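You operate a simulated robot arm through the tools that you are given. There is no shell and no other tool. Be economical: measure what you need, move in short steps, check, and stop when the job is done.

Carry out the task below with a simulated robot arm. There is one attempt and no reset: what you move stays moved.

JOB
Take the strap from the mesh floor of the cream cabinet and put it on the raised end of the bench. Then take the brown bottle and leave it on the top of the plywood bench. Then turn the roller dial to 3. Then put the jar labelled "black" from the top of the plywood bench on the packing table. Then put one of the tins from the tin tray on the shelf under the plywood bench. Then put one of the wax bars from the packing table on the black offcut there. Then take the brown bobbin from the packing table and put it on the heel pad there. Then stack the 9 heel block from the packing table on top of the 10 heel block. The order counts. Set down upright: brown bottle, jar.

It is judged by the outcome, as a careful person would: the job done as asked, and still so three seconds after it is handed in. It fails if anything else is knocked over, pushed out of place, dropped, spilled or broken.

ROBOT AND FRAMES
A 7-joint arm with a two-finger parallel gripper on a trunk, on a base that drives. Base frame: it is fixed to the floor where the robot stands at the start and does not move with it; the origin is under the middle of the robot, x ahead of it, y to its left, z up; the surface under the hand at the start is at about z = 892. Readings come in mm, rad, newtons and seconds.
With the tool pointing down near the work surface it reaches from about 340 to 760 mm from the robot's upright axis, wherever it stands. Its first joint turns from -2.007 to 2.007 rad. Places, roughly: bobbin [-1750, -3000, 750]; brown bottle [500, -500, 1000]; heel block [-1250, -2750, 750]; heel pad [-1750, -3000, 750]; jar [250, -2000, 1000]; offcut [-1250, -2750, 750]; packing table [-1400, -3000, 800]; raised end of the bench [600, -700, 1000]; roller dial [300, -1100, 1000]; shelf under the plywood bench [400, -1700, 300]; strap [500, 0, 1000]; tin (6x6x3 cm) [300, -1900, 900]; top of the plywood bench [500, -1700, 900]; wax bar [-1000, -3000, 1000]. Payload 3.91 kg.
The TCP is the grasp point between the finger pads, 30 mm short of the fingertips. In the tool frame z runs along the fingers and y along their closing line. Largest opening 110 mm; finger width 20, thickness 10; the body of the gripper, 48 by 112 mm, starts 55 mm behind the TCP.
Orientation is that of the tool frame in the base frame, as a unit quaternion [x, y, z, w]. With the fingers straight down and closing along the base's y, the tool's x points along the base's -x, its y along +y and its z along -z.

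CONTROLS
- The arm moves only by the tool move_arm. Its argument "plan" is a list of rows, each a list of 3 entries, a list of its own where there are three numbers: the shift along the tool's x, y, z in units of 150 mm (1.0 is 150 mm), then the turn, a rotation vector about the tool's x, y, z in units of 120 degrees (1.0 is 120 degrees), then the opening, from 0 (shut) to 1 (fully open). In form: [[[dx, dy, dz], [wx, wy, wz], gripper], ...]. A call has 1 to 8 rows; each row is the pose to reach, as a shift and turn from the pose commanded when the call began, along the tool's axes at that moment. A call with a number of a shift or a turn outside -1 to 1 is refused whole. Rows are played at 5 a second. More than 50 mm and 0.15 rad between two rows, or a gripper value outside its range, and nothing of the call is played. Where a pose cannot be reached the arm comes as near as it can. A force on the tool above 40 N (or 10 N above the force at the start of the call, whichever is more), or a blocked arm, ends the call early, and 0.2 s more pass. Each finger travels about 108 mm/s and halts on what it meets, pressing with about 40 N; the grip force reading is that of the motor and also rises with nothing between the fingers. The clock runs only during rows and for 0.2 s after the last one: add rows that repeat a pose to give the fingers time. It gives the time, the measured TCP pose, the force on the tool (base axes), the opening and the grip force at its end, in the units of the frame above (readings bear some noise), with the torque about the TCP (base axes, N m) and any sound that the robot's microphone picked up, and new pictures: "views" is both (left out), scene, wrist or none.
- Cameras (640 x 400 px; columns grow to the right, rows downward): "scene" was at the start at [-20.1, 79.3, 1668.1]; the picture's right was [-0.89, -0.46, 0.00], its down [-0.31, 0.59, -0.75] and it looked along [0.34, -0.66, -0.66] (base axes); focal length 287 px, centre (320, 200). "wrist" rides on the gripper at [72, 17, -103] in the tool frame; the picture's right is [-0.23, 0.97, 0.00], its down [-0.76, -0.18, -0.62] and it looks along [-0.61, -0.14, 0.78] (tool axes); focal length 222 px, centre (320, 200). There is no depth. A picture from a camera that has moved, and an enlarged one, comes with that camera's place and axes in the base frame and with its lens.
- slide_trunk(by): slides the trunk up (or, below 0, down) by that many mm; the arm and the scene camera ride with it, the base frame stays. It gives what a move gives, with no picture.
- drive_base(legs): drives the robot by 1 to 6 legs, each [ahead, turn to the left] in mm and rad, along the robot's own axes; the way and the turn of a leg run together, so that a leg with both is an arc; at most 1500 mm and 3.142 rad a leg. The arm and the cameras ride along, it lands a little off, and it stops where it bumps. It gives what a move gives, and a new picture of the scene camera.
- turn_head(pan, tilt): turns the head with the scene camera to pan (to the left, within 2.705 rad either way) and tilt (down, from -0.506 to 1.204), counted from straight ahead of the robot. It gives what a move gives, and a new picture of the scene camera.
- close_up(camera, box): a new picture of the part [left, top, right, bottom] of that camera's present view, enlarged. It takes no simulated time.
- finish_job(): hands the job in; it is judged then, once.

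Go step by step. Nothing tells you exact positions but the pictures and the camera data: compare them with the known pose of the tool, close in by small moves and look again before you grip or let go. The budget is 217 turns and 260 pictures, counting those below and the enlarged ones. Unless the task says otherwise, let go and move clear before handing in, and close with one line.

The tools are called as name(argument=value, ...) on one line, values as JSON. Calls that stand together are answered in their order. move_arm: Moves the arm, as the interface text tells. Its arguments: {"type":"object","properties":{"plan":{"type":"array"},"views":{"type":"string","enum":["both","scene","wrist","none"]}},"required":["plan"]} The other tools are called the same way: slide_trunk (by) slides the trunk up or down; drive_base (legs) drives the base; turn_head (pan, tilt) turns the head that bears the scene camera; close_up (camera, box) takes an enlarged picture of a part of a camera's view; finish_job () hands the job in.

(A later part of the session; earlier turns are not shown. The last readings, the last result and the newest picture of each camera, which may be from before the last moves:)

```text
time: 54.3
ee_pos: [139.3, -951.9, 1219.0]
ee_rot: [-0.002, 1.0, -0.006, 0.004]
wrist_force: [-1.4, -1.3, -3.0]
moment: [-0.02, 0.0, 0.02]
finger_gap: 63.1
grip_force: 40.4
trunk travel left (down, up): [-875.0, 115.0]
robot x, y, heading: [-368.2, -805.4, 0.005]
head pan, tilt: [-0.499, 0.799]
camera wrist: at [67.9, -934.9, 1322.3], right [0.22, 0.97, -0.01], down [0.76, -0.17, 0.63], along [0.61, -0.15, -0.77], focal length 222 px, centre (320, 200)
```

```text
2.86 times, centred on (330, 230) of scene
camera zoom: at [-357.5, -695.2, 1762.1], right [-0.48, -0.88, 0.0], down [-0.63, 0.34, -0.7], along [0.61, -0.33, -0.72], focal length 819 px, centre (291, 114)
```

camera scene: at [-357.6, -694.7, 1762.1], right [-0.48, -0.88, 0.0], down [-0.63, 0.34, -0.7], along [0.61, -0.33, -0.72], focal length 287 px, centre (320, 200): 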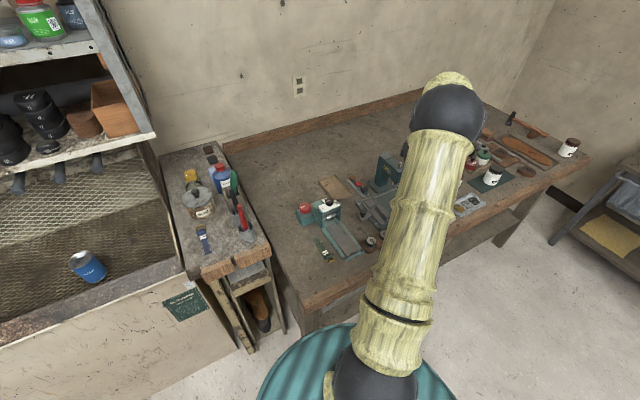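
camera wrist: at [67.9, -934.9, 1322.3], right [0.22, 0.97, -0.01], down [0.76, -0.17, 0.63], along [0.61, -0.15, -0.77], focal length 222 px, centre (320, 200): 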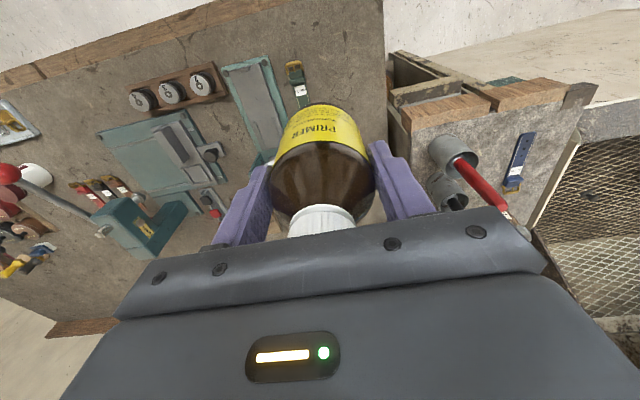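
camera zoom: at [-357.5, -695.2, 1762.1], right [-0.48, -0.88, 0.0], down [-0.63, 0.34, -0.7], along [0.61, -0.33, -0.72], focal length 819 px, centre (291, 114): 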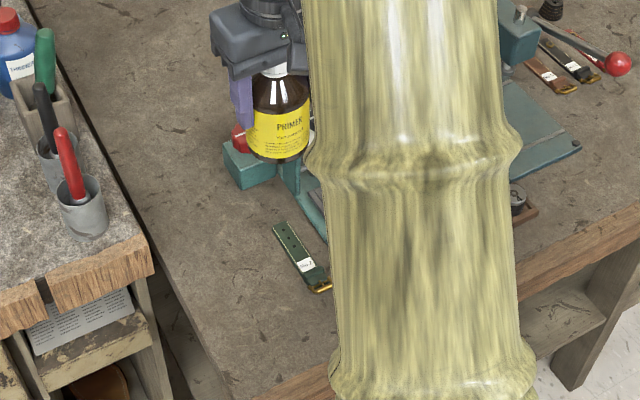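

move_arm(plan=[[[0, 0.12, 0], [0, 0, 0], 0.2], [[0, 0.245, 0.2], [0, 0, 0], 0.2], [[0, 0.245, 0.5], [0, 0, 0], 0.2], [[0, 0.245, 0.8], [0, 0, 0], 0.2], [[0, 0.245, 1.0], [0, 0, 0], 0.2]], views="both")

```text
time: 55.5
ee_pos: [140.7, -919.5, 1067.9]
ee_rot: [-0.001, 1.0, -0.006, 0.004]
wrist_force: [-0.3, 0.5, -2.8]
moment: [0.0, 0.0, 0.03]
finger_gap: 63.3
grip_force: 40.3
trunk travel left (down, up): [-875.0, 115.0]
robot x, y, heading: [-367.8, -806.9, 0.005]
head pan, tilt: [-0.499, 0.799]
camera scene: at [-356.7, -694.5, 1762.1], right [-0.48, -0.88, 0.0], down [-0.63, 0.34, -0.7], along [0.61, -0.33, -0.72], focal length 287 px, centre (320, 200)
camera wrist: at [70.3, -901.7, 1170.7], right [0.22, 0.97, -0.01], down [0.76, -0.17, 0.63], along [0.61, -0.15, -0.77], focal length 222 px, centre (320, 200)
```

scene: 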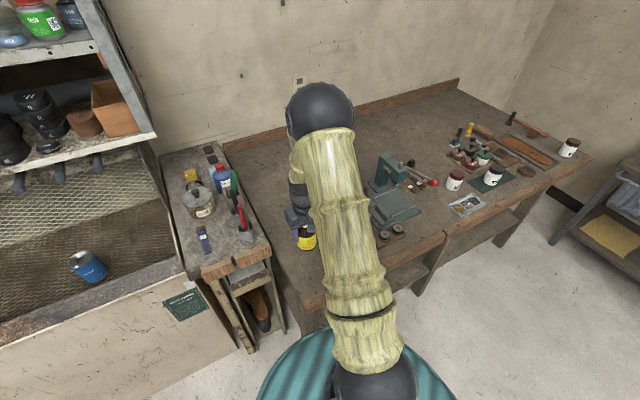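
wrist: 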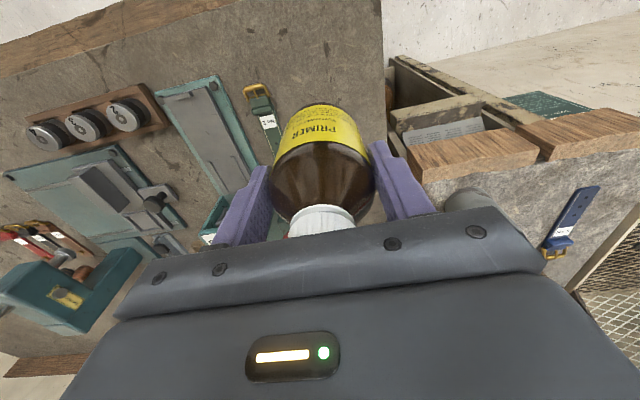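

move_arm(plan=[[[0, 0, 0.3], [0, 0, 0], 0.2], [[0, 0, 0.5], [0, 0, 0], 0.2], [[0, 0, 0.58], [0, 0, 0], 0.2], [[0, 0, 0.61], [0, 0, 0], 0.2], [[0, 0, 0.63], [0, 0, 0], 0.2], [[0, 0, 0.65], [0, 0, 0], 0.2], [[0, 0, 0.67], [0, 0, 0], 0.2], [[0, 0, 0.69], [0, 0, 0], 0.2]], views="wrist")

```text
time: 57.3
ee_pos: [141.5, -919.6, 965.3]
ee_rot: [-0.001, 1.0, -0.007, 0.004]
wrist_force: [0.4, -0.1, -3.5]
moment: [0.02, 0.02, 0.01]
finger_gap: 63.4
grip_force: 39.8
trunk travel left (down, up): [-875.0, 115.0]
robot x, y, heading: [-373.0, -810.4, 0.004]
head pan, tilt: [-0.499, 0.799]
camera wrist: at [69.2, -901.8, 1067.9], right [0.22, 0.97, -0.01], down [0.76, -0.17, 0.63], along [0.61, -0.15, -0.77], focal length 222 px, centre (320, 200)
```

wrist: 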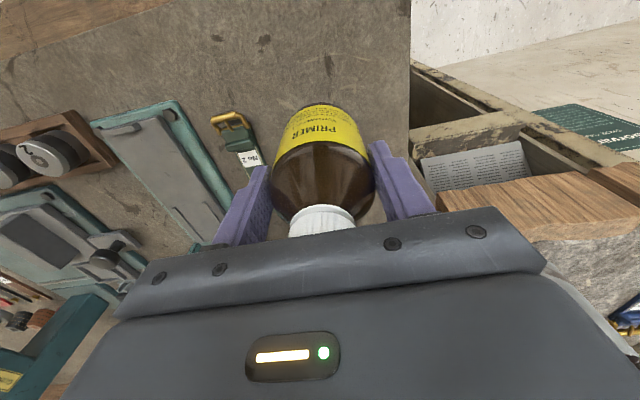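

move_arm(plan=[[[0, 0, 0.02], [0, 0, 0], 0.2], [[0, 0, 0.04], [0, 0, 0], 0.2], [[0, 0, 0.06], [0, 0, 0], 0.2], [[0, 0, 0.08], [0, 0, 0], 0.2], [[0, 0, 0.1], [0, 0, 0], 0.2], [[0, 0, 0.12], [0, 0, 0], 0.2], [[0, 0, 0.14], [0, 0, 0], 0.2], [[0, 0, 0.16], [0, 0, 0], 0.2]], views="wrist")

```text
time: 59.1
ee_pos: [140.0, -920.7, 942.7]
ee_rot: [-0.002, 1.0, -0.008, 0.006]
wrist_force: [-2.6, 0.7, 8.4]
moment: [0.3, 0.14, 0.05]
finger_gap: 63.3
grip_force: 40.0
trunk travel left (down, up): [-875.0, 115.0]
robot x, y, heading: [-369.6, -809.7, 0.001]
head pan, tilt: [-0.499, 0.799]
camera wrist: at [69.0, -902.3, 1044.8], right [0.22, 0.97, -0.01], down [0.76, -0.17, 0.63], along [0.62, -0.15, -0.77], focal length 222 px, centre (320, 200)
```

wrist: 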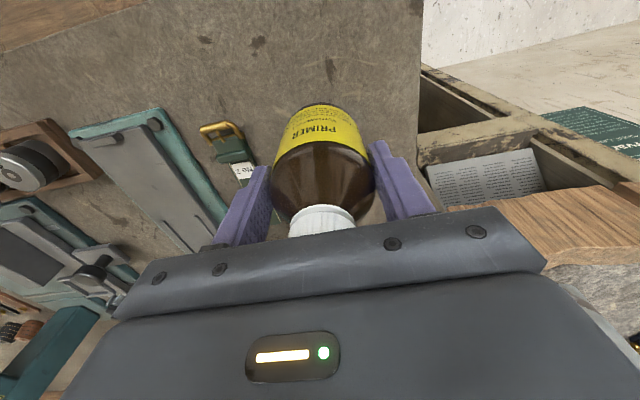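

move_arm(plan=[[[0, 0, 0.005], [0, 0, 0], 0.6], [[0, 0, 0.005], [0, 0, 0], 0.8], [[0, 0, 0], [0, 0, 0], 1.0], [[0, 0, -0.2], [0, 0, 0], 1.0], [[0, 0, -0.5], [0, 0, 0], 1.0], [[0, 0, -0.8], [0, 0, 0], 1.0], [[0, 0, -1.0], [0, 0, 0], 1.0]], views="both")

```text
time: 60.7
ee_pos: [140.2, -918.1, 1090.7]
ee_rot: [-0.002, 1.0, -0.006, 0.004]
wrist_force: [0.3, 0.2, -0.1]
moment: [0.0, -0.01, -0.02]
finger_gap: 110.1
grip_force: 0.1
trunk travel left (down, up): [-875.0, 115.0]
robot x, y, heading: [-369.1, -809.9, 0.002]
head pan, tilt: [-0.499, 0.799]
camera scene: at [-358.5, -694.0, 1762.0], right [-0.48, -0.88, 0.0], down [-0.63, 0.34, -0.7], along [0.61, -0.33, -0.72], focal length 287 px, centre (320, 200)
camera wrist: at [67.9, -900.1, 1193.9], right [0.22, 0.97, -0.01], down [0.76, -0.17, 0.63], along [0.61, -0.15, -0.77], focal length 222 px, centre (320, 200)
```

scene: 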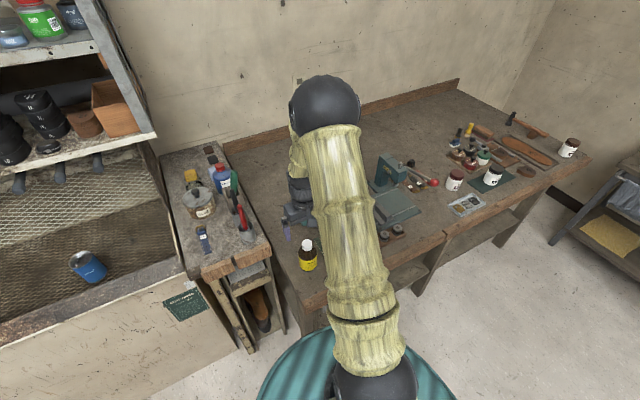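
wrist: 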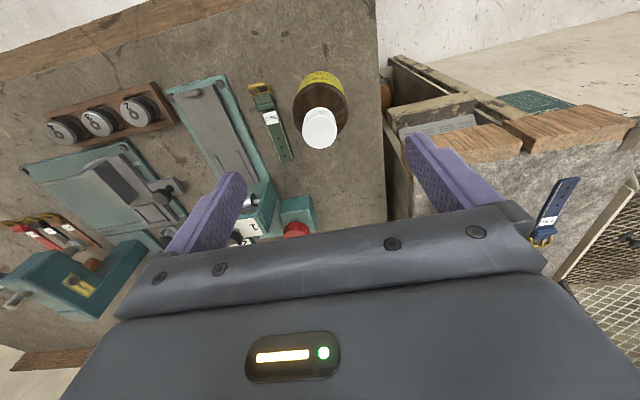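

move_arm(plan=[[[0, 0, -0.3], [0, 0, 0], 1], [[-0.2, -0.15, -0.4], [0, 0, 0], 1], [[-0.4, -0.3, -0.4], [0, 0, 0], 1], [[-0.65, -0.45, -0.4], [0, 0, 0], 1], [[-0.85, -0.55, -0.4], [0, 0, 0], 1], [[-1.0, -0.55, -0.4], [0, 0, 0], 1]], views="wrist")

close_up(camera="wrist", box=[160, 40, 420, 220])

```text
time: 62.1
ee_pos: [289.3, -999.4, 1154.2]
ee_rot: [-0.002, 1.0, -0.007, 0.004]
wrist_force: [0.1, -0.4, -0.4]
moment: [0.01, -0.02, -0.04]
finger_gap: 109.8
grip_force: 0.0
trunk travel left (down, up): [-875.0, 115.0]
robot x, y, heading: [-369.8, -812.1, 0.007]
head pan, tilt: [-0.499, 0.799]
camera wrist: at [218.2, -982.0, 1256.9], right [0.22, 0.97, -0.01], down [0.76, -0.17, 0.63], along [0.61, -0.15, -0.78], focal length 222 px, centre (320, 200)
```

wrist: 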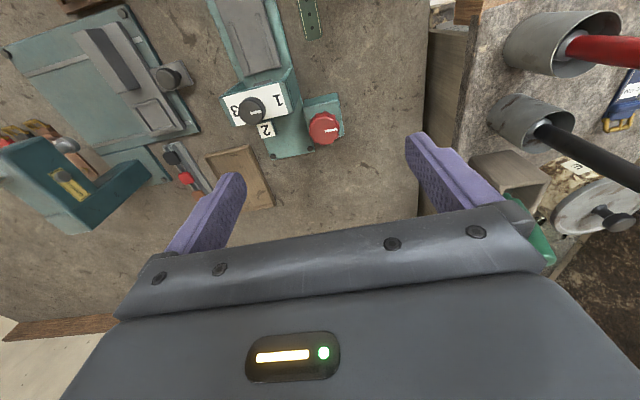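

```text
2.22 times, centred on (290, 130) of wrist
camera zoom: at [218.2, -982.0, 1256.9], right [0.22, 0.97, -0.01], down [0.76, -0.17, 0.63], along [0.61, -0.15, -0.78], focal length 494 px, centre (387, 356)
```

zoom: 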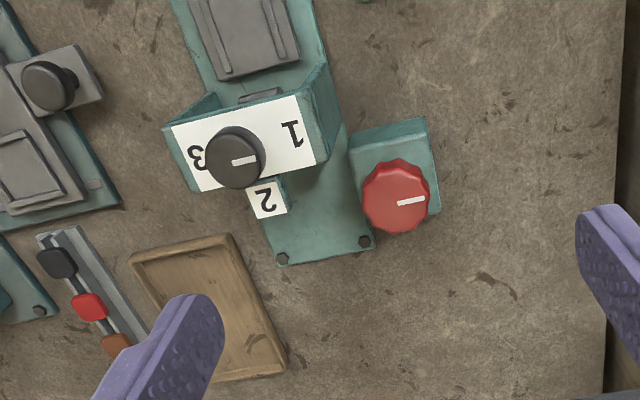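

close_up(camera="wrist", box=[210, 70, 310, 150])

turn_head(pan=-0.25, tilt=0.8)

```text
5.00 times, centred on (260, 110) of wrist
camera zoom: at [218.2, -982.0, 1256.9], right [0.22, 0.97, -0.01], down [0.76, -0.17, 0.63], along [0.61, -0.15, -0.78], focal length 1111 px, centre (620, 650)
```

zoom: 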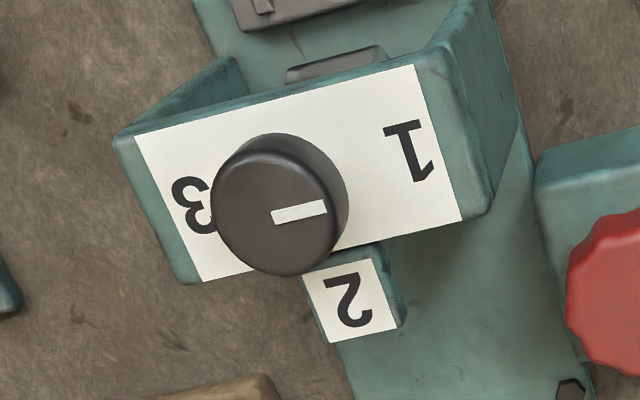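

```text
time: 62.9
ee_pos: [288.0, -1000.0, 1153.7]
ee_rot: [-0.002, 1.0, -0.007, 0.004]
wrist_force: [0.0, 0.0, -0.3]
moment: [0.02, 0.02, -0.01]
finger_gap: 110.1
grip_force: 0.1
trunk travel left (down, up): [-875.0, 115.0]
robot x, y, heading: [-370.3, -812.0, 0.004]
head pan, tilt: [-0.25, 0.799]
camera scene: at [-350.3, -675.6, 1762.0], right [-0.25, -0.97, 0.0], down [-0.7, 0.18, -0.7], along [0.68, -0.17, -0.72], focal length 287 px, centre (320, 200)
```

scene: 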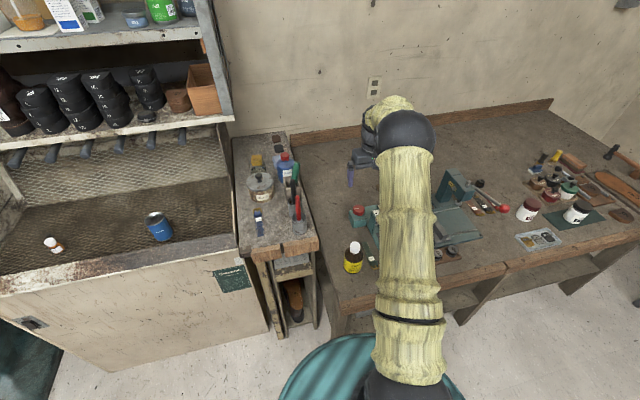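

The dark knob at about [293,-1099] is the roller dial, pointing to 1 (+y); 3 is on the −y side. I'll go above it with the fingers turned so that I can sweep half a turn clockwise.

move_arm(plan=[[[0, -0.1, 0], [0, 0, -0.068], 0.6], [[0, -0.2, 0], [0, 0, -0.136], 0.6], [[0, -0.3, 0], [0, 0, -0.204], 0.6], [[0, -0.4, 0], [0, 0, -0.272], 0.6], [[0, -0.5, 0], [0, 0, -0.34], 0.6], [[0, -0.6, 0], [0, 0, -0.408], 0.6], [[-0.033, -0.66, 0], [0, 0, -0.476], 0.6], [[-0.033, -0.66, 0], [0, 0, -0.544], 0.6]], views="none")

move_arm(plan=[[[0, 0, 0.1], [0, 0, -0.068], 0.6], [[0, 0, 0.2], [0, 0, -0.136], 0.6], [[0, 0, 0.3], [0, 0, -0.206], 0.6], [[0, 0, 0.4], [0, 0, -0.206], 0.6]], views="wrist")

```text
time: 64.7
ee_pos: [294.3, -1099.1, 1155.4]
ee_rot: [-0.542, 0.841, -0.009, 0.0]
wrist_force: [0.1, -0.1, -1.1]
moment: [0.0, -0.01, -0.02]
finger_gap: 65.7
grip_force: 0.0
trunk travel left (down, up): [-875.0, 115.0]
robot x, y, heading: [-370.8, -811.3, 0.006]
head pan, tilt: [-0.25, 0.799]
```

```text
time: 65.7
ee_pos: [294.4, -1098.6, 1094.0]
ee_rot: [0.709, -0.705, 0.007, 0.002]
wrist_force: [0.0, -0.5, 0.4]
moment: [0.01, -0.02, -0.02]
finger_gap: 66.1
grip_force: 0.0
trunk travel left (down, up): [-875.0, 115.0]
robot x, y, heading: [-367.5, -808.9, -0.0]
head pan, tilt: [-0.25, 0.799]
camera wrist: at [279.7, -1170.3, 1199.5], right [-0.98, 0.22, -0.01], down [0.17, 0.77, 0.61], along [0.14, 0.6, -0.79], focal length 222 px, centre (320, 200)
```

wrist: 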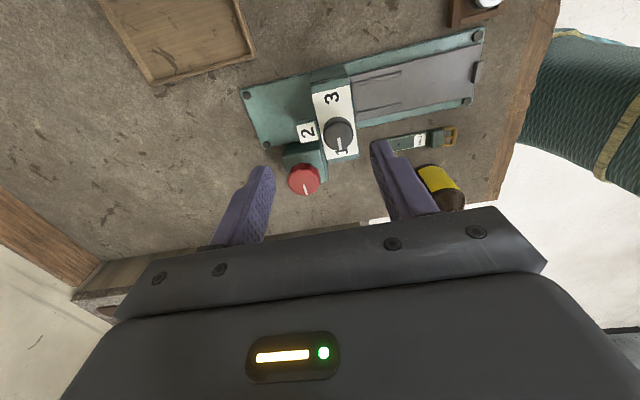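

move_arm(plan=[[[-0.091, 0.076, 0.1], [0, 0, 0], 0.6], [[-0.091, 0.076, 0.4], [0, 0, 0], 0.6], [[-0.091, 0.076, 0.4], [0, 0, 0], 0.6]], views="wrist")

close_up(camera="wrist", box=[240, 80, 420, 220])

```text
time: 66.5
ee_pos: [283.7, -1086.2, 1033.3]
ee_rot: [0.708, -0.706, 0.009, 0.001]
wrist_force: [0.0, -0.3, 0.6]
moment: [0.02, 0.01, 0.0]
finger_gap: 66.0
grip_force: 0.0
trunk travel left (down, up): [-875.0, 115.0]
robot x, y, heading: [-368.9, -810.7, -0.0]
head pan, tilt: [-0.25, 0.799]
camera wrist: at [268.1, -1157.2, 1138.7], right [-0.97, 0.22, -0.01], down [0.17, 0.77, 0.61], along [0.15, 0.6, -0.79], focal length 222 px, centre (320, 200)
```

wrist: 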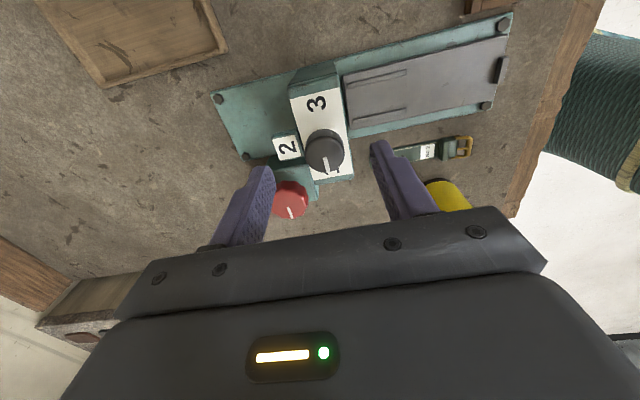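

```text
2.86 times, centred on (330, 150) of wrist
camera zoom: at [268.1, -1157.2, 1138.7], right [-0.97, 0.22, -0.01], down [0.17, 0.77, 0.61], along [0.15, 0.6, -0.79], focal length 635 px, centre (291, 343)
```

zoom: 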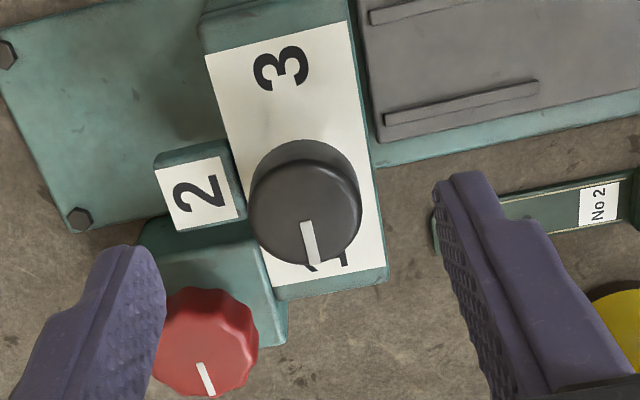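

move_arm(plan=[[[-0.012, 0, 0.1], [0, 0, 0], 0.6], [[-0.012, 0, 0.19], [0, 0, 0], 0.6], [[-0.012, 0, 0.19], [0, 0, 0], 0.4], [[-0.012, 0, 0.19], [0, 0, 0], 0.2], [[-0.012, 0, 0.19], [0, 0, 0], 0.2]], views="wrist")

```text
time: 67.7
ee_pos: [281.1, -1084.8, 1006.5]
ee_rot: [0.709, -0.706, 0.006, 0.003]
wrist_force: [-22.0, 2.3, -2.9]
moment: [0.04, 0.92, 0.01]
finger_gap: 29.8
grip_force: 45.3
trunk travel left (down, up): [-875.0, 115.0]
robot x, y, heading: [-369.8, -810.7, -0.002]
head pan, tilt: [-0.25, 0.799]
camera wrist: at [266.1, -1156.0, 1110.8], right [-0.97, 0.22, -0.01], down [0.17, 0.77, 0.61], along [0.14, 0.6, -0.79], focal length 222 px, centre (320, 200)
```

wrist: 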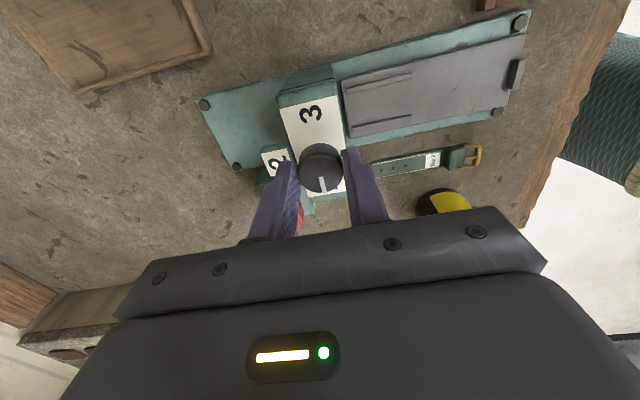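

Knob is gripped. Turning clockwise in stages.

move_arm(plan=[[[0, 0.015, 0], [0, 0, 0], 0.2], [[0, 0.015, 0], [0, 0, 0.06], 0.2], [[0, 0.015, 0], [0, 0, 0.12], 0.2], [[0, 0.015, 0], [0, 0, 0.18], 0.2], [[0, 0.015, 0], [0, 0, 0.24], 0.2], [[0, 0.015, 0], [0, 0, 0.3], 0.2], [[0, 0.015, 0], [0, 0, 0.36], 0.2], [[0, 0.015, 0], [0, 0, 0.42], 0.2]], views="wrist")

```text
time: 69.5
ee_pos: [280.9, -1084.2, 1006.1]
ee_rot: [-0.34, 0.941, -0.007, 0.002]
wrist_force: [-15.0, 4.2, -9.6]
moment: [-0.39, 1.15, 0.0]
finger_gap: 29.2
grip_force: 44.9
trunk travel left (down, up): [-875.0, 115.0]
robot x, y, heading: [-369.2, -807.8, 0.002]
head pan, tilt: [-0.25, 0.799]
camera wrist: at [214.9, -1116.4, 1110.1], right [-0.45, 0.89, -0.01], down [0.69, 0.36, 0.62], along [0.56, 0.27, -0.78], focal length 222 px, centre (320, 200)
```

wrist: 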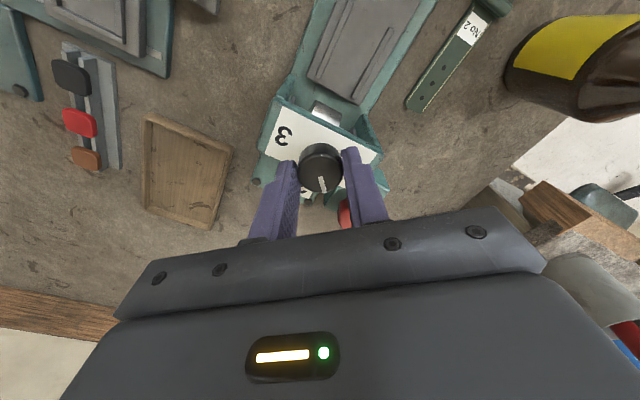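

move_arm(plan=[[[0, 0, 0], [0, 0, 0.065], 0.2], [[0, 0, 0], [0, 0, 0.13], 0.2], [[0, 0, 0], [0, 0, 0.195], 0.2], [[0, 0, 0], [0, 0, 0.26], 0.2], [[0, 0, 0], [0, 0, 0.325], 0.2], [[0, 0, 0], [0, 0, 0.39], 0.2], [[0, 0, 0], [0, 0, 0.455], 0.2], [[0, 0, 0], [0, 0, 0.52], 0.2]], views="wrist")

```text
time: 71.3
ee_pos: [280.8, -1083.1, 1007.4]
ee_rot: [0.197, 0.98, -0.005, 0.005]
wrist_force: [-16.4, 9.5, -4.4]
moment: [0.47, 1.49, -0.04]
finger_gap: 29.4
grip_force: 45.0
trunk travel left (down, up): [-875.0, 115.0]
robot x, y, heading: [-369.9, -808.1, 0.005]
head pan, tilt: [-0.25, 0.799]
camera wrist: at [221.3, -1038.7, 1109.5], right [0.59, 0.81, 0.0], down [0.63, -0.45, 0.63], along [0.51, -0.37, -0.77], focal length 222 px, centre (320, 200)
```

wrist: 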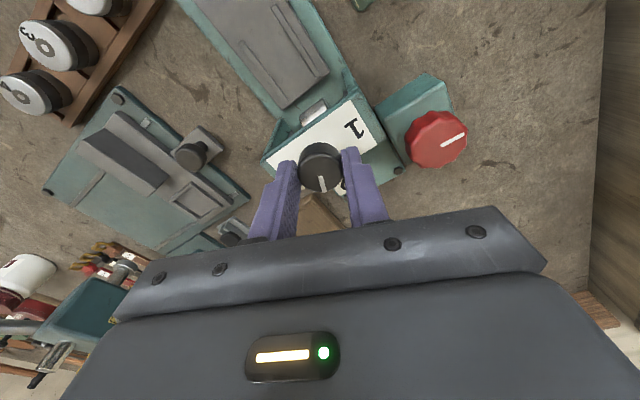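

move_arm(plan=[[[0, 0, 0], [0, 0, 0.07], 0.2], [[0, 0, 0], [0, 0, 0.14], 0.2], [[0, 0, 0], [0, 0, 0.21], 0.2], [[0, 0, 0], [0, 0, 0.28], 0.2], [[0, 0, 0], [0, 0, 0.35], 0.2], [[0, 0, 0], [0, 0, 0.42], 0.2], [[0, 0, 0], [0, 0, 0.49], 0.2], [[0, 0, 0], [0, 0, 0.56], 0.2]], views="wrist")

close_up(camera="wrist", box=[240, 80, 420, 220])

```text
time: 73.1
ee_pos: [280.6, -1083.3, 1006.9]
ee_rot: [0.707, 0.707, -0.001, 0.009]
wrist_force: [-12.9, 12.0, -4.2]
moment: [-0.84, 0.51, 0.0]
finger_gap: 29.2
grip_force: 44.4
trunk travel left (down, up): [-875.0, 115.0]
robot x, y, heading: [-367.1, -810.1, 0.001]
head pan, tilt: [-0.25, 0.799]
camera wrist: at [298.6, -1009.3, 1109.9], right [0.97, -0.23, 0.01], down [-0.18, -0.75, 0.63], along [-0.13, -0.62, -0.77], focal length 222 px, centre (320, 200)
```

wrist: 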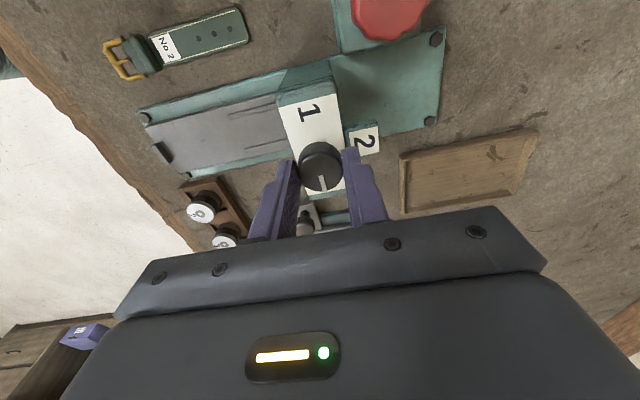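

```text
2.86 times, centred on (330, 150) of wrist
camera zoom: at [298.6, -1009.3, 1109.9], right [0.97, -0.23, 0.01], down [-0.18, -0.75, 0.63], along [-0.13, -0.62, -0.77], focal length 635 px, centre (291, 343)
```

zoom: 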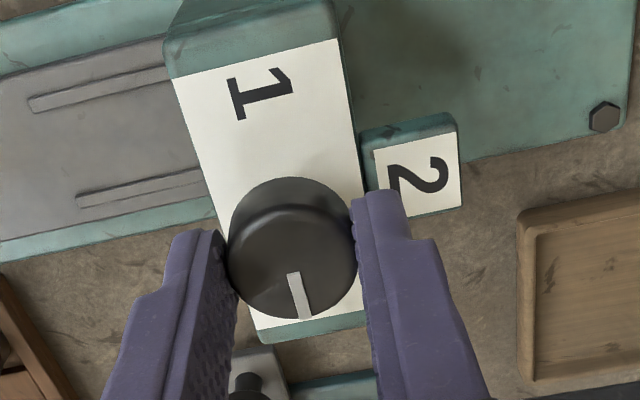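

Dial now points to 3. Releasing and rising.

move_arm(plan=[[[0, 0, 0], [0, 0, 0], 0.5], [[0, 0, 0], [0, 0, 0], 0.6], [[0, 0, -0.25], [0, 0, 0], 0.6], [[0, 0, -0.55], [0, 0, 0], 0.6], [[0, 0, -0.85], [0, 0, 0], 0.6], [[0, 0, -1.0], [0, 0, 0], 0.6]], views="wrist")

close_up(camera="wrist", box=[240, 40, 420, 180])

```text
time: 74.5
ee_pos: [279.9, -1082.5, 1156.4]
ee_rot: [0.706, 0.708, -0.002, 0.008]
wrist_force: [0.1, 0.3, -0.2]
moment: [0.0, -0.01, 0.05]
finger_gap: 66.0
grip_force: 0.2
trunk travel left (down, up): [-875.0, 115.0]
robot x, y, heading: [-369.4, -813.6, -0.002]
head pan, tilt: [-0.25, 0.799]
camera wrist: at [297.6, -1008.0, 1260.5], right [0.97, -0.22, 0.01], down [-0.18, -0.75, 0.63], along [-0.13, -0.62, -0.78], focal length 222 px, centre (320, 200)
```

wrist: 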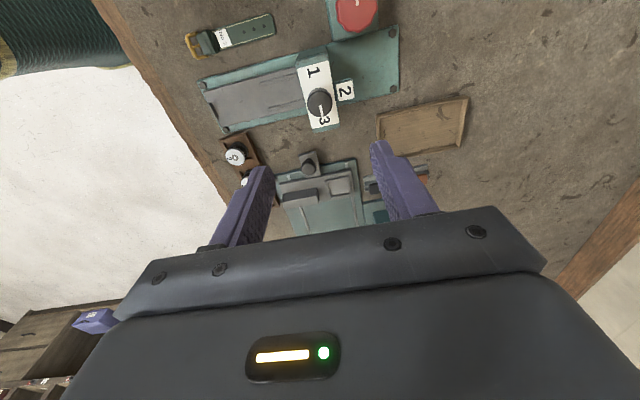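

```text
2.86 times, centred on (330, 110) of wrist
camera zoom: at [297.6, -1008.0, 1260.5], right [0.97, -0.22, 0.01], down [-0.18, -0.75, 0.63], along [-0.13, -0.62, -0.78], focal length 635 px, centre (291, 457)
```

zoom: 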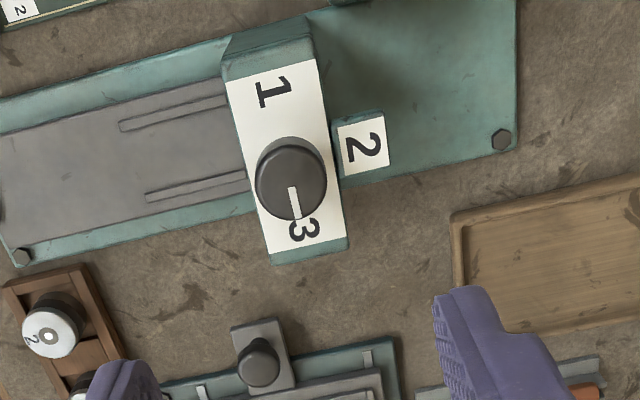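

move_arm(plan=[[[0, -0.1, -0.1], [0, 0, -0.065], 0.6], [[0, -0.25, -0.2], [0, 0, -0.13], 0.6], [[0, -0.4, -0.3], [0, 0, -0.195], 0.6], [[0, -0.55, -0.4], [0, 0, -0.26], 0.6], [[0, -0.7, -0.4], [0, 0, -0.325], 0.6], [[0, -0.85, -0.4], [0, 0, -0.39], 0.6], [[0, -1, -0.4], [0, 0, -0.455], 0.6], [[0, -1, -0.4], [0, 0, -0.52], 0.6]], views="none")

move_arm(plan=[[[0, 0, 0], [0, 0, -0.065], 0.6], [[0, 0, 0], [0, 0, -0.13], 0.6], [[0, 0, 0], [0, 0, -0.195], 0.6], [[0, 0, 0], [0, 0, -0.23], 0.6]], views="none")

drive_base(legs=[[0, -1.571], [1000, 0]])

```text
time: 76.3
ee_pos: [130.6, -1082.9, 1214.0]
ee_rot: [0.236, 0.972, -0.005, 0.007]
wrist_force: [-0.5, -0.2, 0.8]
moment: [-0.01, 0.02, -0.01]
finger_gap: 66.0
grip_force: 0.1
trunk travel left (down, up): [-875.0, 115.0]
robot x, y, heading: [-370.8, -809.5, 0.001]
head pan, tilt: [-0.25, 0.799]
```

```text
time: 77.3
ee_pos: [129.6, -1081.9, 1213.6]
ee_rot: [-0.003, 1.0, -0.007, 0.005]
wrist_force: [-0.3, 0.7, -0.9]
moment: [-0.03, 0.02, -0.03]
finger_gap: 65.9
grip_force: 0.1
trunk travel left (down, up): [-875.0, 115.0]
robot x, y, heading: [-368.4, -806.8, 0.002]
head pan, tilt: [-0.25, 0.799]
```

```text
time: 89.0
ee_pos: [-708.4, -2279.0, 1213.9]
ee_rot: [0.721, 0.693, -0.009, -0.002]
wrist_force: [0.1, 0.4, 0.8]
moment: [0.02, -0.01, 0.03]
finger_gap: 65.9
grip_force: 0.0
trunk travel left (down, up): [-875.0, 115.0]
robot x, y, heading: [-413.5, -1791.3, -1.612]
head pan, tilt: [-0.25, 0.799]
camera scene: at [-281.0, -1813.3, 1762.0], right [-0.96, 0.29, 0.0], down [0.2, 0.69, -0.7], along [-0.2, -0.67, -0.72], focal length 287 px, centre (320, 200)
```

scene: 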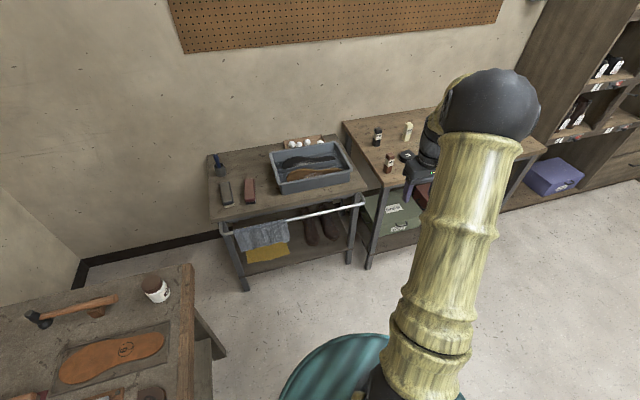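

drive_base(legs=[[0, 1.612]])

turn_head(pan=0.1, tilt=0.8)

```text
time: 95.0
ee_pos: [83.3, -2066.2, 1214.0]
ee_rot: [0.003, 1.0, -0.007, 0.005]
wrist_force: [-0.2, 0.2, -0.5]
moment: [-0.02, 0.0, -0.01]
finger_gap: 66.2
grip_force: 0.2
trunk travel left (down, up): [-875.0, 115.0]
robot x, y, heading: [-410.7, -1791.0, -0.003]
head pan, tilt: [-0.25, 0.799]
camera scene: at [-393.8, -1656.6, 1762.0], right [-0.25, -0.97, 0.0], down [-0.69, 0.18, -0.7], along [0.67, -0.18, -0.72], focal length 287 px, centre (320, 200)
```

scene: 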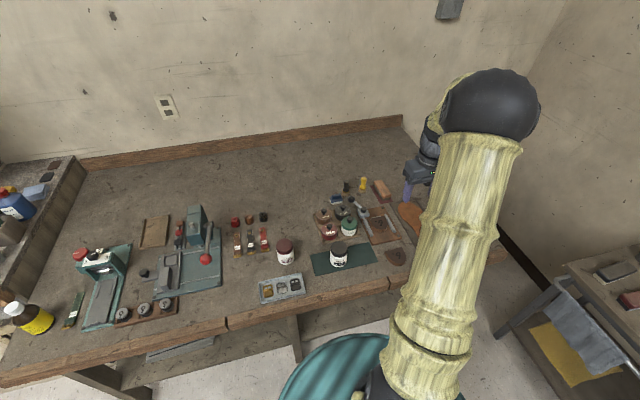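

```text
time: 95.8
ee_pos: [84.6, -2067.8, 1214.7]
ee_rot: [0.002, 1.0, -0.007, 0.005]
wrist_force: [-0.7, -0.8, 0.2]
moment: [0.01, 0.0, -0.01]
finger_gap: 65.9
grip_force: 0.0
trunk travel left (down, up): [-875.0, 115.0]
robot x, y, heading: [-412.8, -1787.2, -0.007]
head pan, tilt: [0.099, 0.799]
camera scene: at [-391.5, -1628.8, 1762.1], right [0.09, -1.0, 0.0], down [-0.71, -0.07, -0.7], along [0.69, 0.07, -0.72], focal length 287 px, centre (320, 200)
```

scene: 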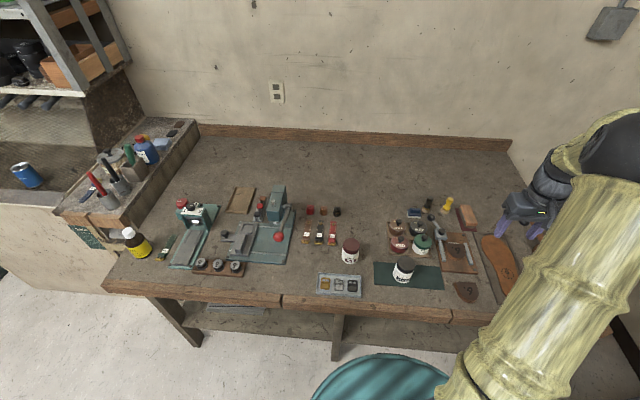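

close_up(camera="scene", box=[300, 190, 500, 320])

```text
3.08 times, centred on (400, 255) of scene
camera zoom: at [-391.5, -1628.8, 1762.1], right [0.09, -1.0, 0.0], down [-0.71, -0.07, -0.7], along [0.69, 0.07, -0.72], focal length 882 px, centre (74, 31)
```

zoom: 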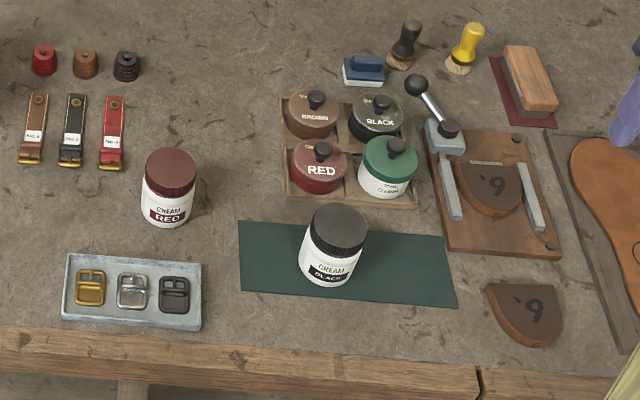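

The "BLACK" cream jar stands on the green mat, about [128,-1868]. Bringing the hand over it.

move_arm(plan=[[[-0.1, 0.28, 0], [0, 0, 0], 1], [[-0.2, 0.55, 0.1], [0, 0, 0], 1], [[-0.29, 0.8, 0.2], [0, 0, 0], 1], [[-0.29, 1.0, 0.4], [0, 0, 0], 1]], views="none")

move_arm(plan=[[[0, 0.2, 0.15], [0, 0, 0], 1], [[0, 0.33, 0.36], [0, 0, 0], 1]], views="wrist")

```text
time: 96.8
ee_pos: [129.1, -1916.8, 1151.8]
ee_rot: [0.002, 1.0, -0.008, 0.004]
wrist_force: [0.0, 0.2, -0.2]
moment: [0.02, 0.01, -0.02]
finger_gap: 110.1
grip_force: 0.0
trunk travel left (down, up): [-875.0, 115.0]
robot x, y, heading: [-414.9, -1789.0, -0.008]
head pan, tilt: [0.099, 0.799]
```

```text
time: 97.4
ee_pos: [129.9, -1868.6, 1098.9]
ee_rot: [0.002, 1.0, -0.006, 0.004]
wrist_force: [-0.2, -0.1, -0.7]
moment: [-0.02, 0.01, 0.03]
finger_gap: 110.0
grip_force: 0.0
trunk travel left (down, up): [-875.0, 115.0]
robot x, y, heading: [-413.6, -1788.1, -0.002]
head pan, tilt: [0.099, 0.799]
camera wrist: at [59.3, -1850.1, 1201.4], right [0.23, 0.97, -0.01], down [0.76, -0.17, 0.63], along [0.61, -0.15, -0.78], focal length 222 px, centre (320, 200)
```

wrist: 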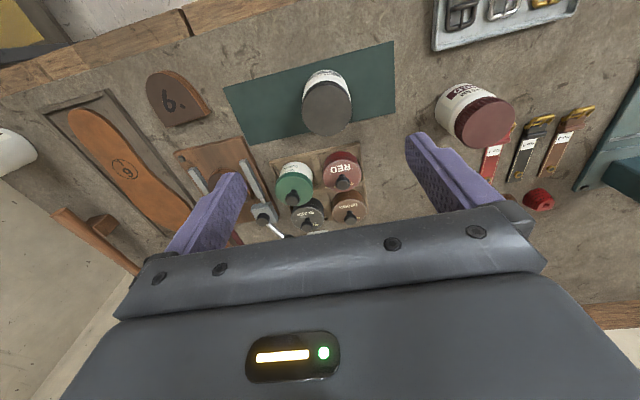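

move_arm(plan=[[[0, 0.053, 0.25], [0, 0, 0], 1], [[0, 0.053, 0.55], [0, 0, 0], 1], [[0, 0.053, 0.8], [0, 0, 0], 1], [[0, 0.053, 0.9], [0, 0, 0], 1]], views="wrist")

```text
time: 98.4
ee_pos: [130.1, -1864.0, 962.1]
ee_rot: [0.003, 1.0, -0.007, 0.006]
wrist_force: [0.1, 0.4, -1.0]
moment: [0.02, -0.01, 0.01]
finger_gap: 110.0
grip_force: 0.1
trunk travel left (down, up): [-875.0, 115.0]
robot x, y, heading: [-415.9, -1791.5, -0.004]
head pan, tilt: [0.099, 0.799]
camera wrist: at [59.2, -1844.5, 1065.5], right [0.23, 0.97, -0.01], down [0.76, -0.17, 0.63], along [0.61, -0.15, -0.77], focal length 222 px, centre (320, 200)
```

wrist: 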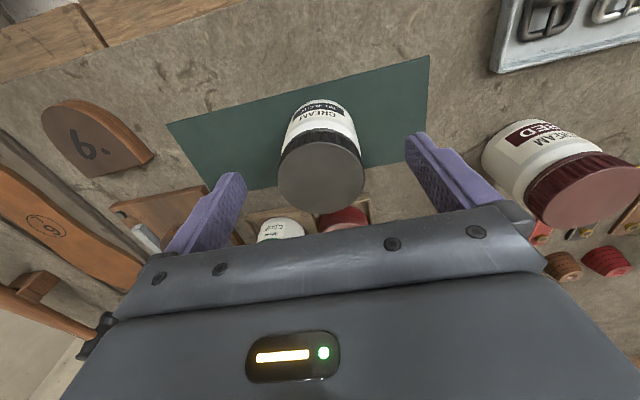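

move_arm(plan=[[[0, 0.01, 0.15], [0, 0, 0], 1], [[0, 0.01, 0.28], [0, 0, 0], 1], [[0, 0.01, 0.35], [0, 0, 0], 1], [[0, 0.01, 0.35], [0, 0, 0], 0.7], [[0, 0.01, 0.35], [0, 0, 0], 0.5], [[0, 0.01, 0.35], [0, 0, 0], 0.2], [[0, 0.01, 0.35], [0, 0, 0], 0.2]], views="wrist")

```text
time: 100.0
ee_pos: [130.7, -1862.7, 910.6]
ee_rot: [0.002, 1.0, -0.006, 0.004]
wrist_force: [0.6, -3.5, 2.0]
moment: [-0.08, -0.03, -0.04]
finger_gap: 59.4
grip_force: 40.2
trunk travel left (down, up): [-875.0, 115.0]
robot x, y, heading: [-414.3, -1790.8, -0.006]
head pan, tilt: [0.099, 0.799]
camera wrist: at [59.9, -1844.4, 1012.6], right [0.23, 0.97, -0.01], down [0.76, -0.17, 0.63], along [0.61, -0.15, -0.77], focal length 222 px, centre (320, 200)
```

wrist: 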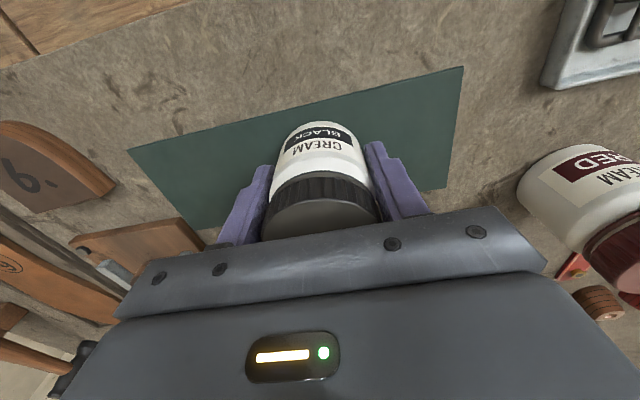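

move_arm(plan=[[[0, 0, -0.02], [0, 0, 0], 0.2], [[0, 0, -0.15], [0, 0, 0], 0.2], [[0, 0, -0.4], [0, 0, 0], 0.2], [[0, 0, -0.7], [0, 0, 0], 0.2], [[0, 0, -1.0], [0, 0, 0], 0.2]], views="wrist")

move_arm(plan=[[[0, 0, -0.3], [0, 0, 0], 0.2], [[0.2, 0, -0.5], [0, 0, 0], 0.2], [[0.5, 0, -0.6], [0, 0, 0], 0.2], [[0.8, 0, -0.7], [0, 0, 0], 0.2]], views="none")

turn_head(pan=-1.9, tilt=0.6)

```text
time: 101.2
ee_pos: [127.3, -1860.2, 1059.2]
ee_rot: [0.002, 1.0, -0.007, 0.004]
wrist_force: [-0.4, 0.8, -2.8]
moment: [0.0, 0.0, 0.03]
finger_gap: 59.2
grip_force: 40.5
trunk travel left (down, up): [-875.0, 115.0]
robot x, y, heading: [-414.0, -1792.0, -0.007]
head pan, tilt: [0.099, 0.799]
camera wrist: at [55.4, -1841.3, 1163.2], right [0.23, 0.97, -0.01], down [0.76, -0.17, 0.63], along [0.61, -0.15, -0.77], focal length 222 px, centre (320, 200)
```

wrist: 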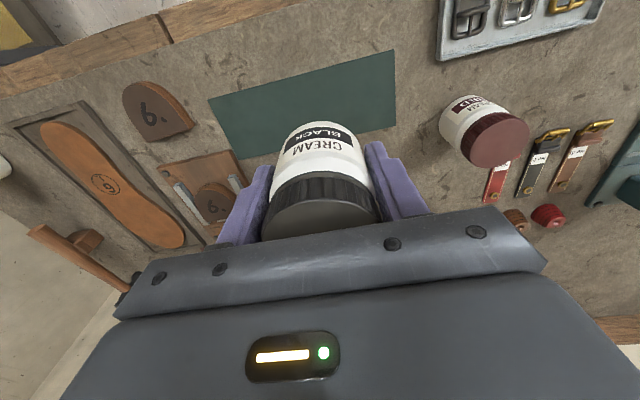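

```text
time: 102.2
ee_pos: [3.1, -1859.3, 1165.2]
ee_rot: [0.002, 1.0, -0.007, 0.005]
wrist_force: [-0.3, -0.3, -2.0]
moment: [-0.01, -0.01, -0.01]
finger_gap: 58.9
grip_force: 39.8
trunk travel left (down, up): [-875.0, 115.0]
robot x, y, heading: [-417.7, -1789.9, -0.005]
head pan, tilt: [0.099, 0.799]
```

```text
time: 104.2
ee_pos: [4.8, -1858.6, 1163.5]
ee_rot: [0.001, 1.0, -0.008, 0.004]
wrist_force: [0.1, 1.1, -2.3]
moment: [-0.01, 0.01, 0.01]
finger_gap: 59.2
grip_force: 39.5
trunk travel left (down, up): [-875.0, 115.0]
robot x, y, heading: [-413.7, -1791.4, -0.004]
head pan, tilt: [-1.901, 0.6]
camera scene: at [-500.6, -1719.8, 1778.9], right [-0.94, 0.33, 0.0], down [0.18, 0.53, -0.83], along [-0.27, -0.78, -0.56], focal length 287 px, centre (320, 200)
```

scene: 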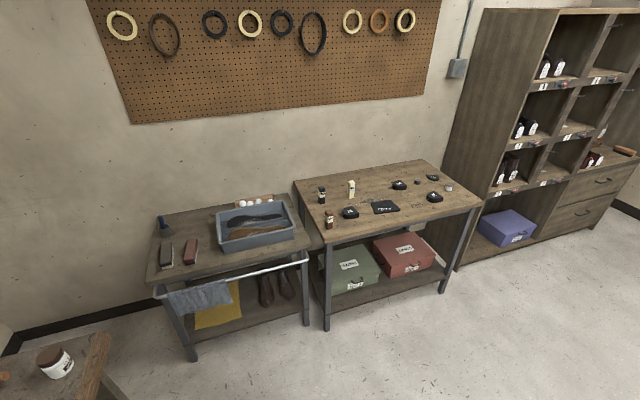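

close_up(camera="scene", box=[280, 145, 500, 250])

```text
2.91 times, centred on (390, 198) of scene
camera zoom: at [-500.6, -1719.8, 1778.9], right [-0.94, 0.33, 0.0], down [0.18, 0.53, -0.83], along [-0.27, -0.78, -0.56], focal length 834 px, centre (116, 207)
```

zoom: 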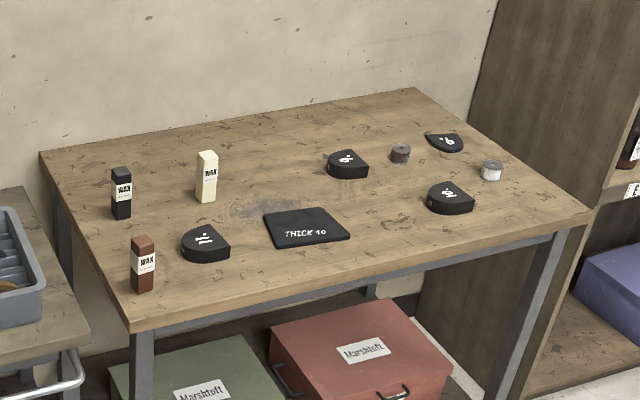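

Packing table spans about x −890…−1945, y −2765…−3420. I'll drive to it and set the jar at a free spot near its front, about [-1170,-2825].

drive_base(legs=[[0, -2.413], [880, 0], [0, 0.846]])

turn_head(pan=-0.3, tilt=0.85)

```text
time: 120.9
ee_pos: [-1121.1, -2801.2, 1164.6]
ee_rot: [0.703, 0.711, -0.008, -0.002]
wrist_force: [0.0, 0.1, -2.4]
moment: [0.03, 0.01, -0.01]
finger_gap: 58.8
grip_force: 39.6
trunk travel left (down, up): [-875.0, 115.0]
robot x, y, heading: [-1055.3, -2380.1, -1.562]
head pan, tilt: [-1.901, 0.6]
camera scene: at [-987.9, -2291.5, 1778.9], right [0.32, 0.95, 0.0], down [0.54, -0.18, -0.83], along [-0.78, 0.26, -0.56], focal length 287 px, centre (320, 200)
```

scene: 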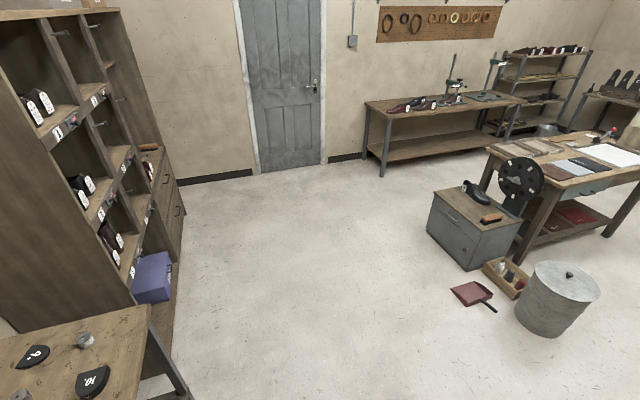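

```text
time: 122.6
ee_pos: [-1121.3, -2801.8, 1163.8]
ee_rot: [0.703, 0.711, -0.008, -0.001]
wrist_force: [0.8, 0.5, -2.1]
moment: [0.01, 0.0, -0.01]
finger_gap: 58.6
grip_force: 39.7
trunk travel left (down, up): [-875.0, 115.0]
robot x, y, heading: [-1062.0, -2377.9, -1.562]
head pan, tilt: [-0.3, 0.85]
camera scene: at [-926.7, -2394.3, 1758.0], right [-0.96, 0.29, 0.0], down [0.22, 0.72, -0.66], along [-0.19, -0.63, -0.75], focal length 287 px, centre (320, 200)
```

scene: 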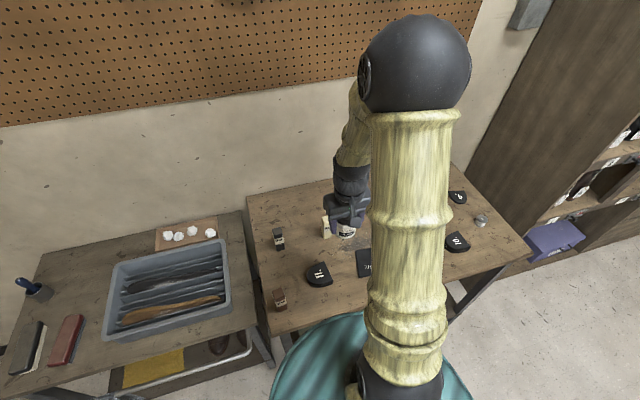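

move_arm(plan=[[[0, 0, 0.1], [0, 0, 0], 0.2]], views="wrist")

close_up(camera="scene", box=[240, 160, 540, 340])

```text
time: 123.0
ee_pos: [-1121.0, -2803.4, 1149.4]
ee_rot: [0.704, 0.71, -0.009, -0.001]
wrist_force: [0.3, 0.3, -1.8]
moment: [0.03, 0.01, -0.01]
finger_gap: 58.6
grip_force: 40.2
trunk travel left (down, up): [-875.0, 115.0]
robot x, y, heading: [-1055.4, -2384.1, -1.567]
head pan, tilt: [-0.3, 0.85]
camera wrist: at [-1100.8, -2729.6, 1251.9], right [0.98, -0.22, -0.01], down [-0.16, -0.76, 0.63], along [-0.15, -0.62, -0.77], focal length 222 px, centre (320, 200)
```

wrist: 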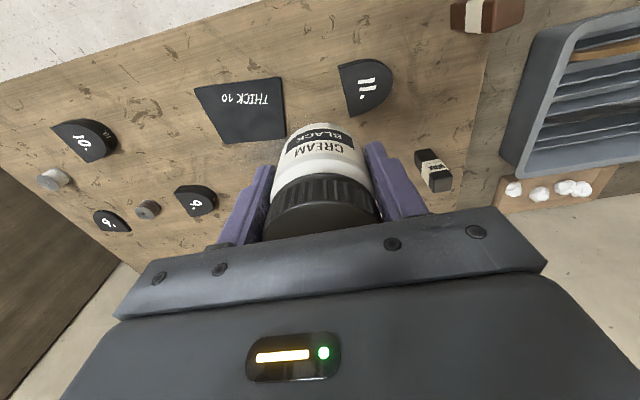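

```text
2.13 times, centred on (390, 250) of scene
camera zoom: at [-926.7, -2395.5, 1758.0], right [-0.96, 0.29, 0.0], down [0.22, 0.72, -0.66], along [-0.19, -0.63, -0.75], focal length 612 px, centre (171, 93)
```

zoom: 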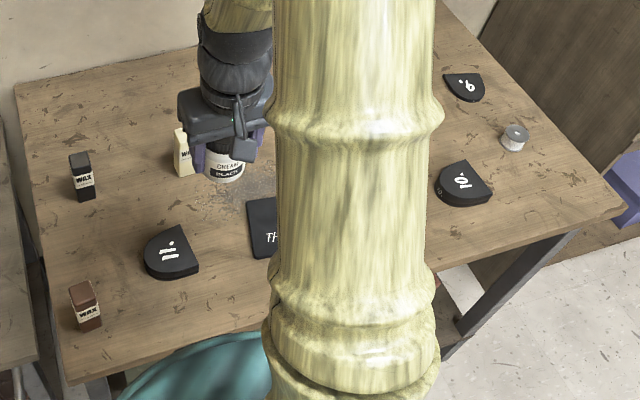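

move_arm(plan=[[[0, -0.25, 0], [0, 0, 0], 0.2], [[0, -0.55, 0], [0, 0, 0], 0.2], [[0, -0.85, 0], [0, 0, 0], 0.2], [[0, -1.0, 0], [0, 0, 0], 0.2]], views="none")

move_arm(plan=[[[0, -0.25, 0.1], [0, 0, 0], 0.2], [[0, -0.55, 0.2], [0, 0, 0], 0.2], [[0, -0.8, 0.4], [0, 0, 0], 0.2], [[0, -0.88, 0.7], [0, 0, 0], 0.2]], views="wrist")

```text
time: 124.0
ee_pos: [-1270.1, -2803.6, 1151.2]
ee_rot: [0.704, 0.711, -0.007, -0.001]
wrist_force: [0.5, 0.0, -2.3]
moment: [0.01, -0.01, -0.02]
finger_gap: 58.6
grip_force: 40.7
trunk travel left (down, up): [-875.0, 115.0]
robot x, y, heading: [-1055.9, -2381.3, -1.56]
head pan, tilt: [-0.3, 0.85]
```

```text
time: 125.0
ee_pos: [-1405.2, -2805.9, 1048.3]
ee_rot: [0.703, 0.711, -0.008, -0.002]
wrist_force: [0.8, 0.0, -2.3]
moment: [0.05, 0.0, 0.0]
finger_gap: 58.8
grip_force: 40.0
trunk travel left (down, up): [-875.0, 115.0]
robot x, y, heading: [-1057.9, -2382.6, -1.564]
head pan, tilt: [-0.3, 0.85]
camera wrist: at [-1385.3, -2732.5, 1150.3], right [0.98, -0.22, -0.01], down [-0.16, -0.76, 0.63], along [-0.15, -0.62, -0.77], focal length 222 px, centre (320, 200)
```

wrist: 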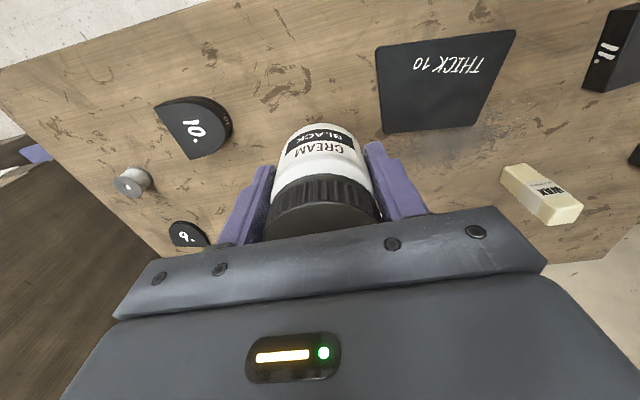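

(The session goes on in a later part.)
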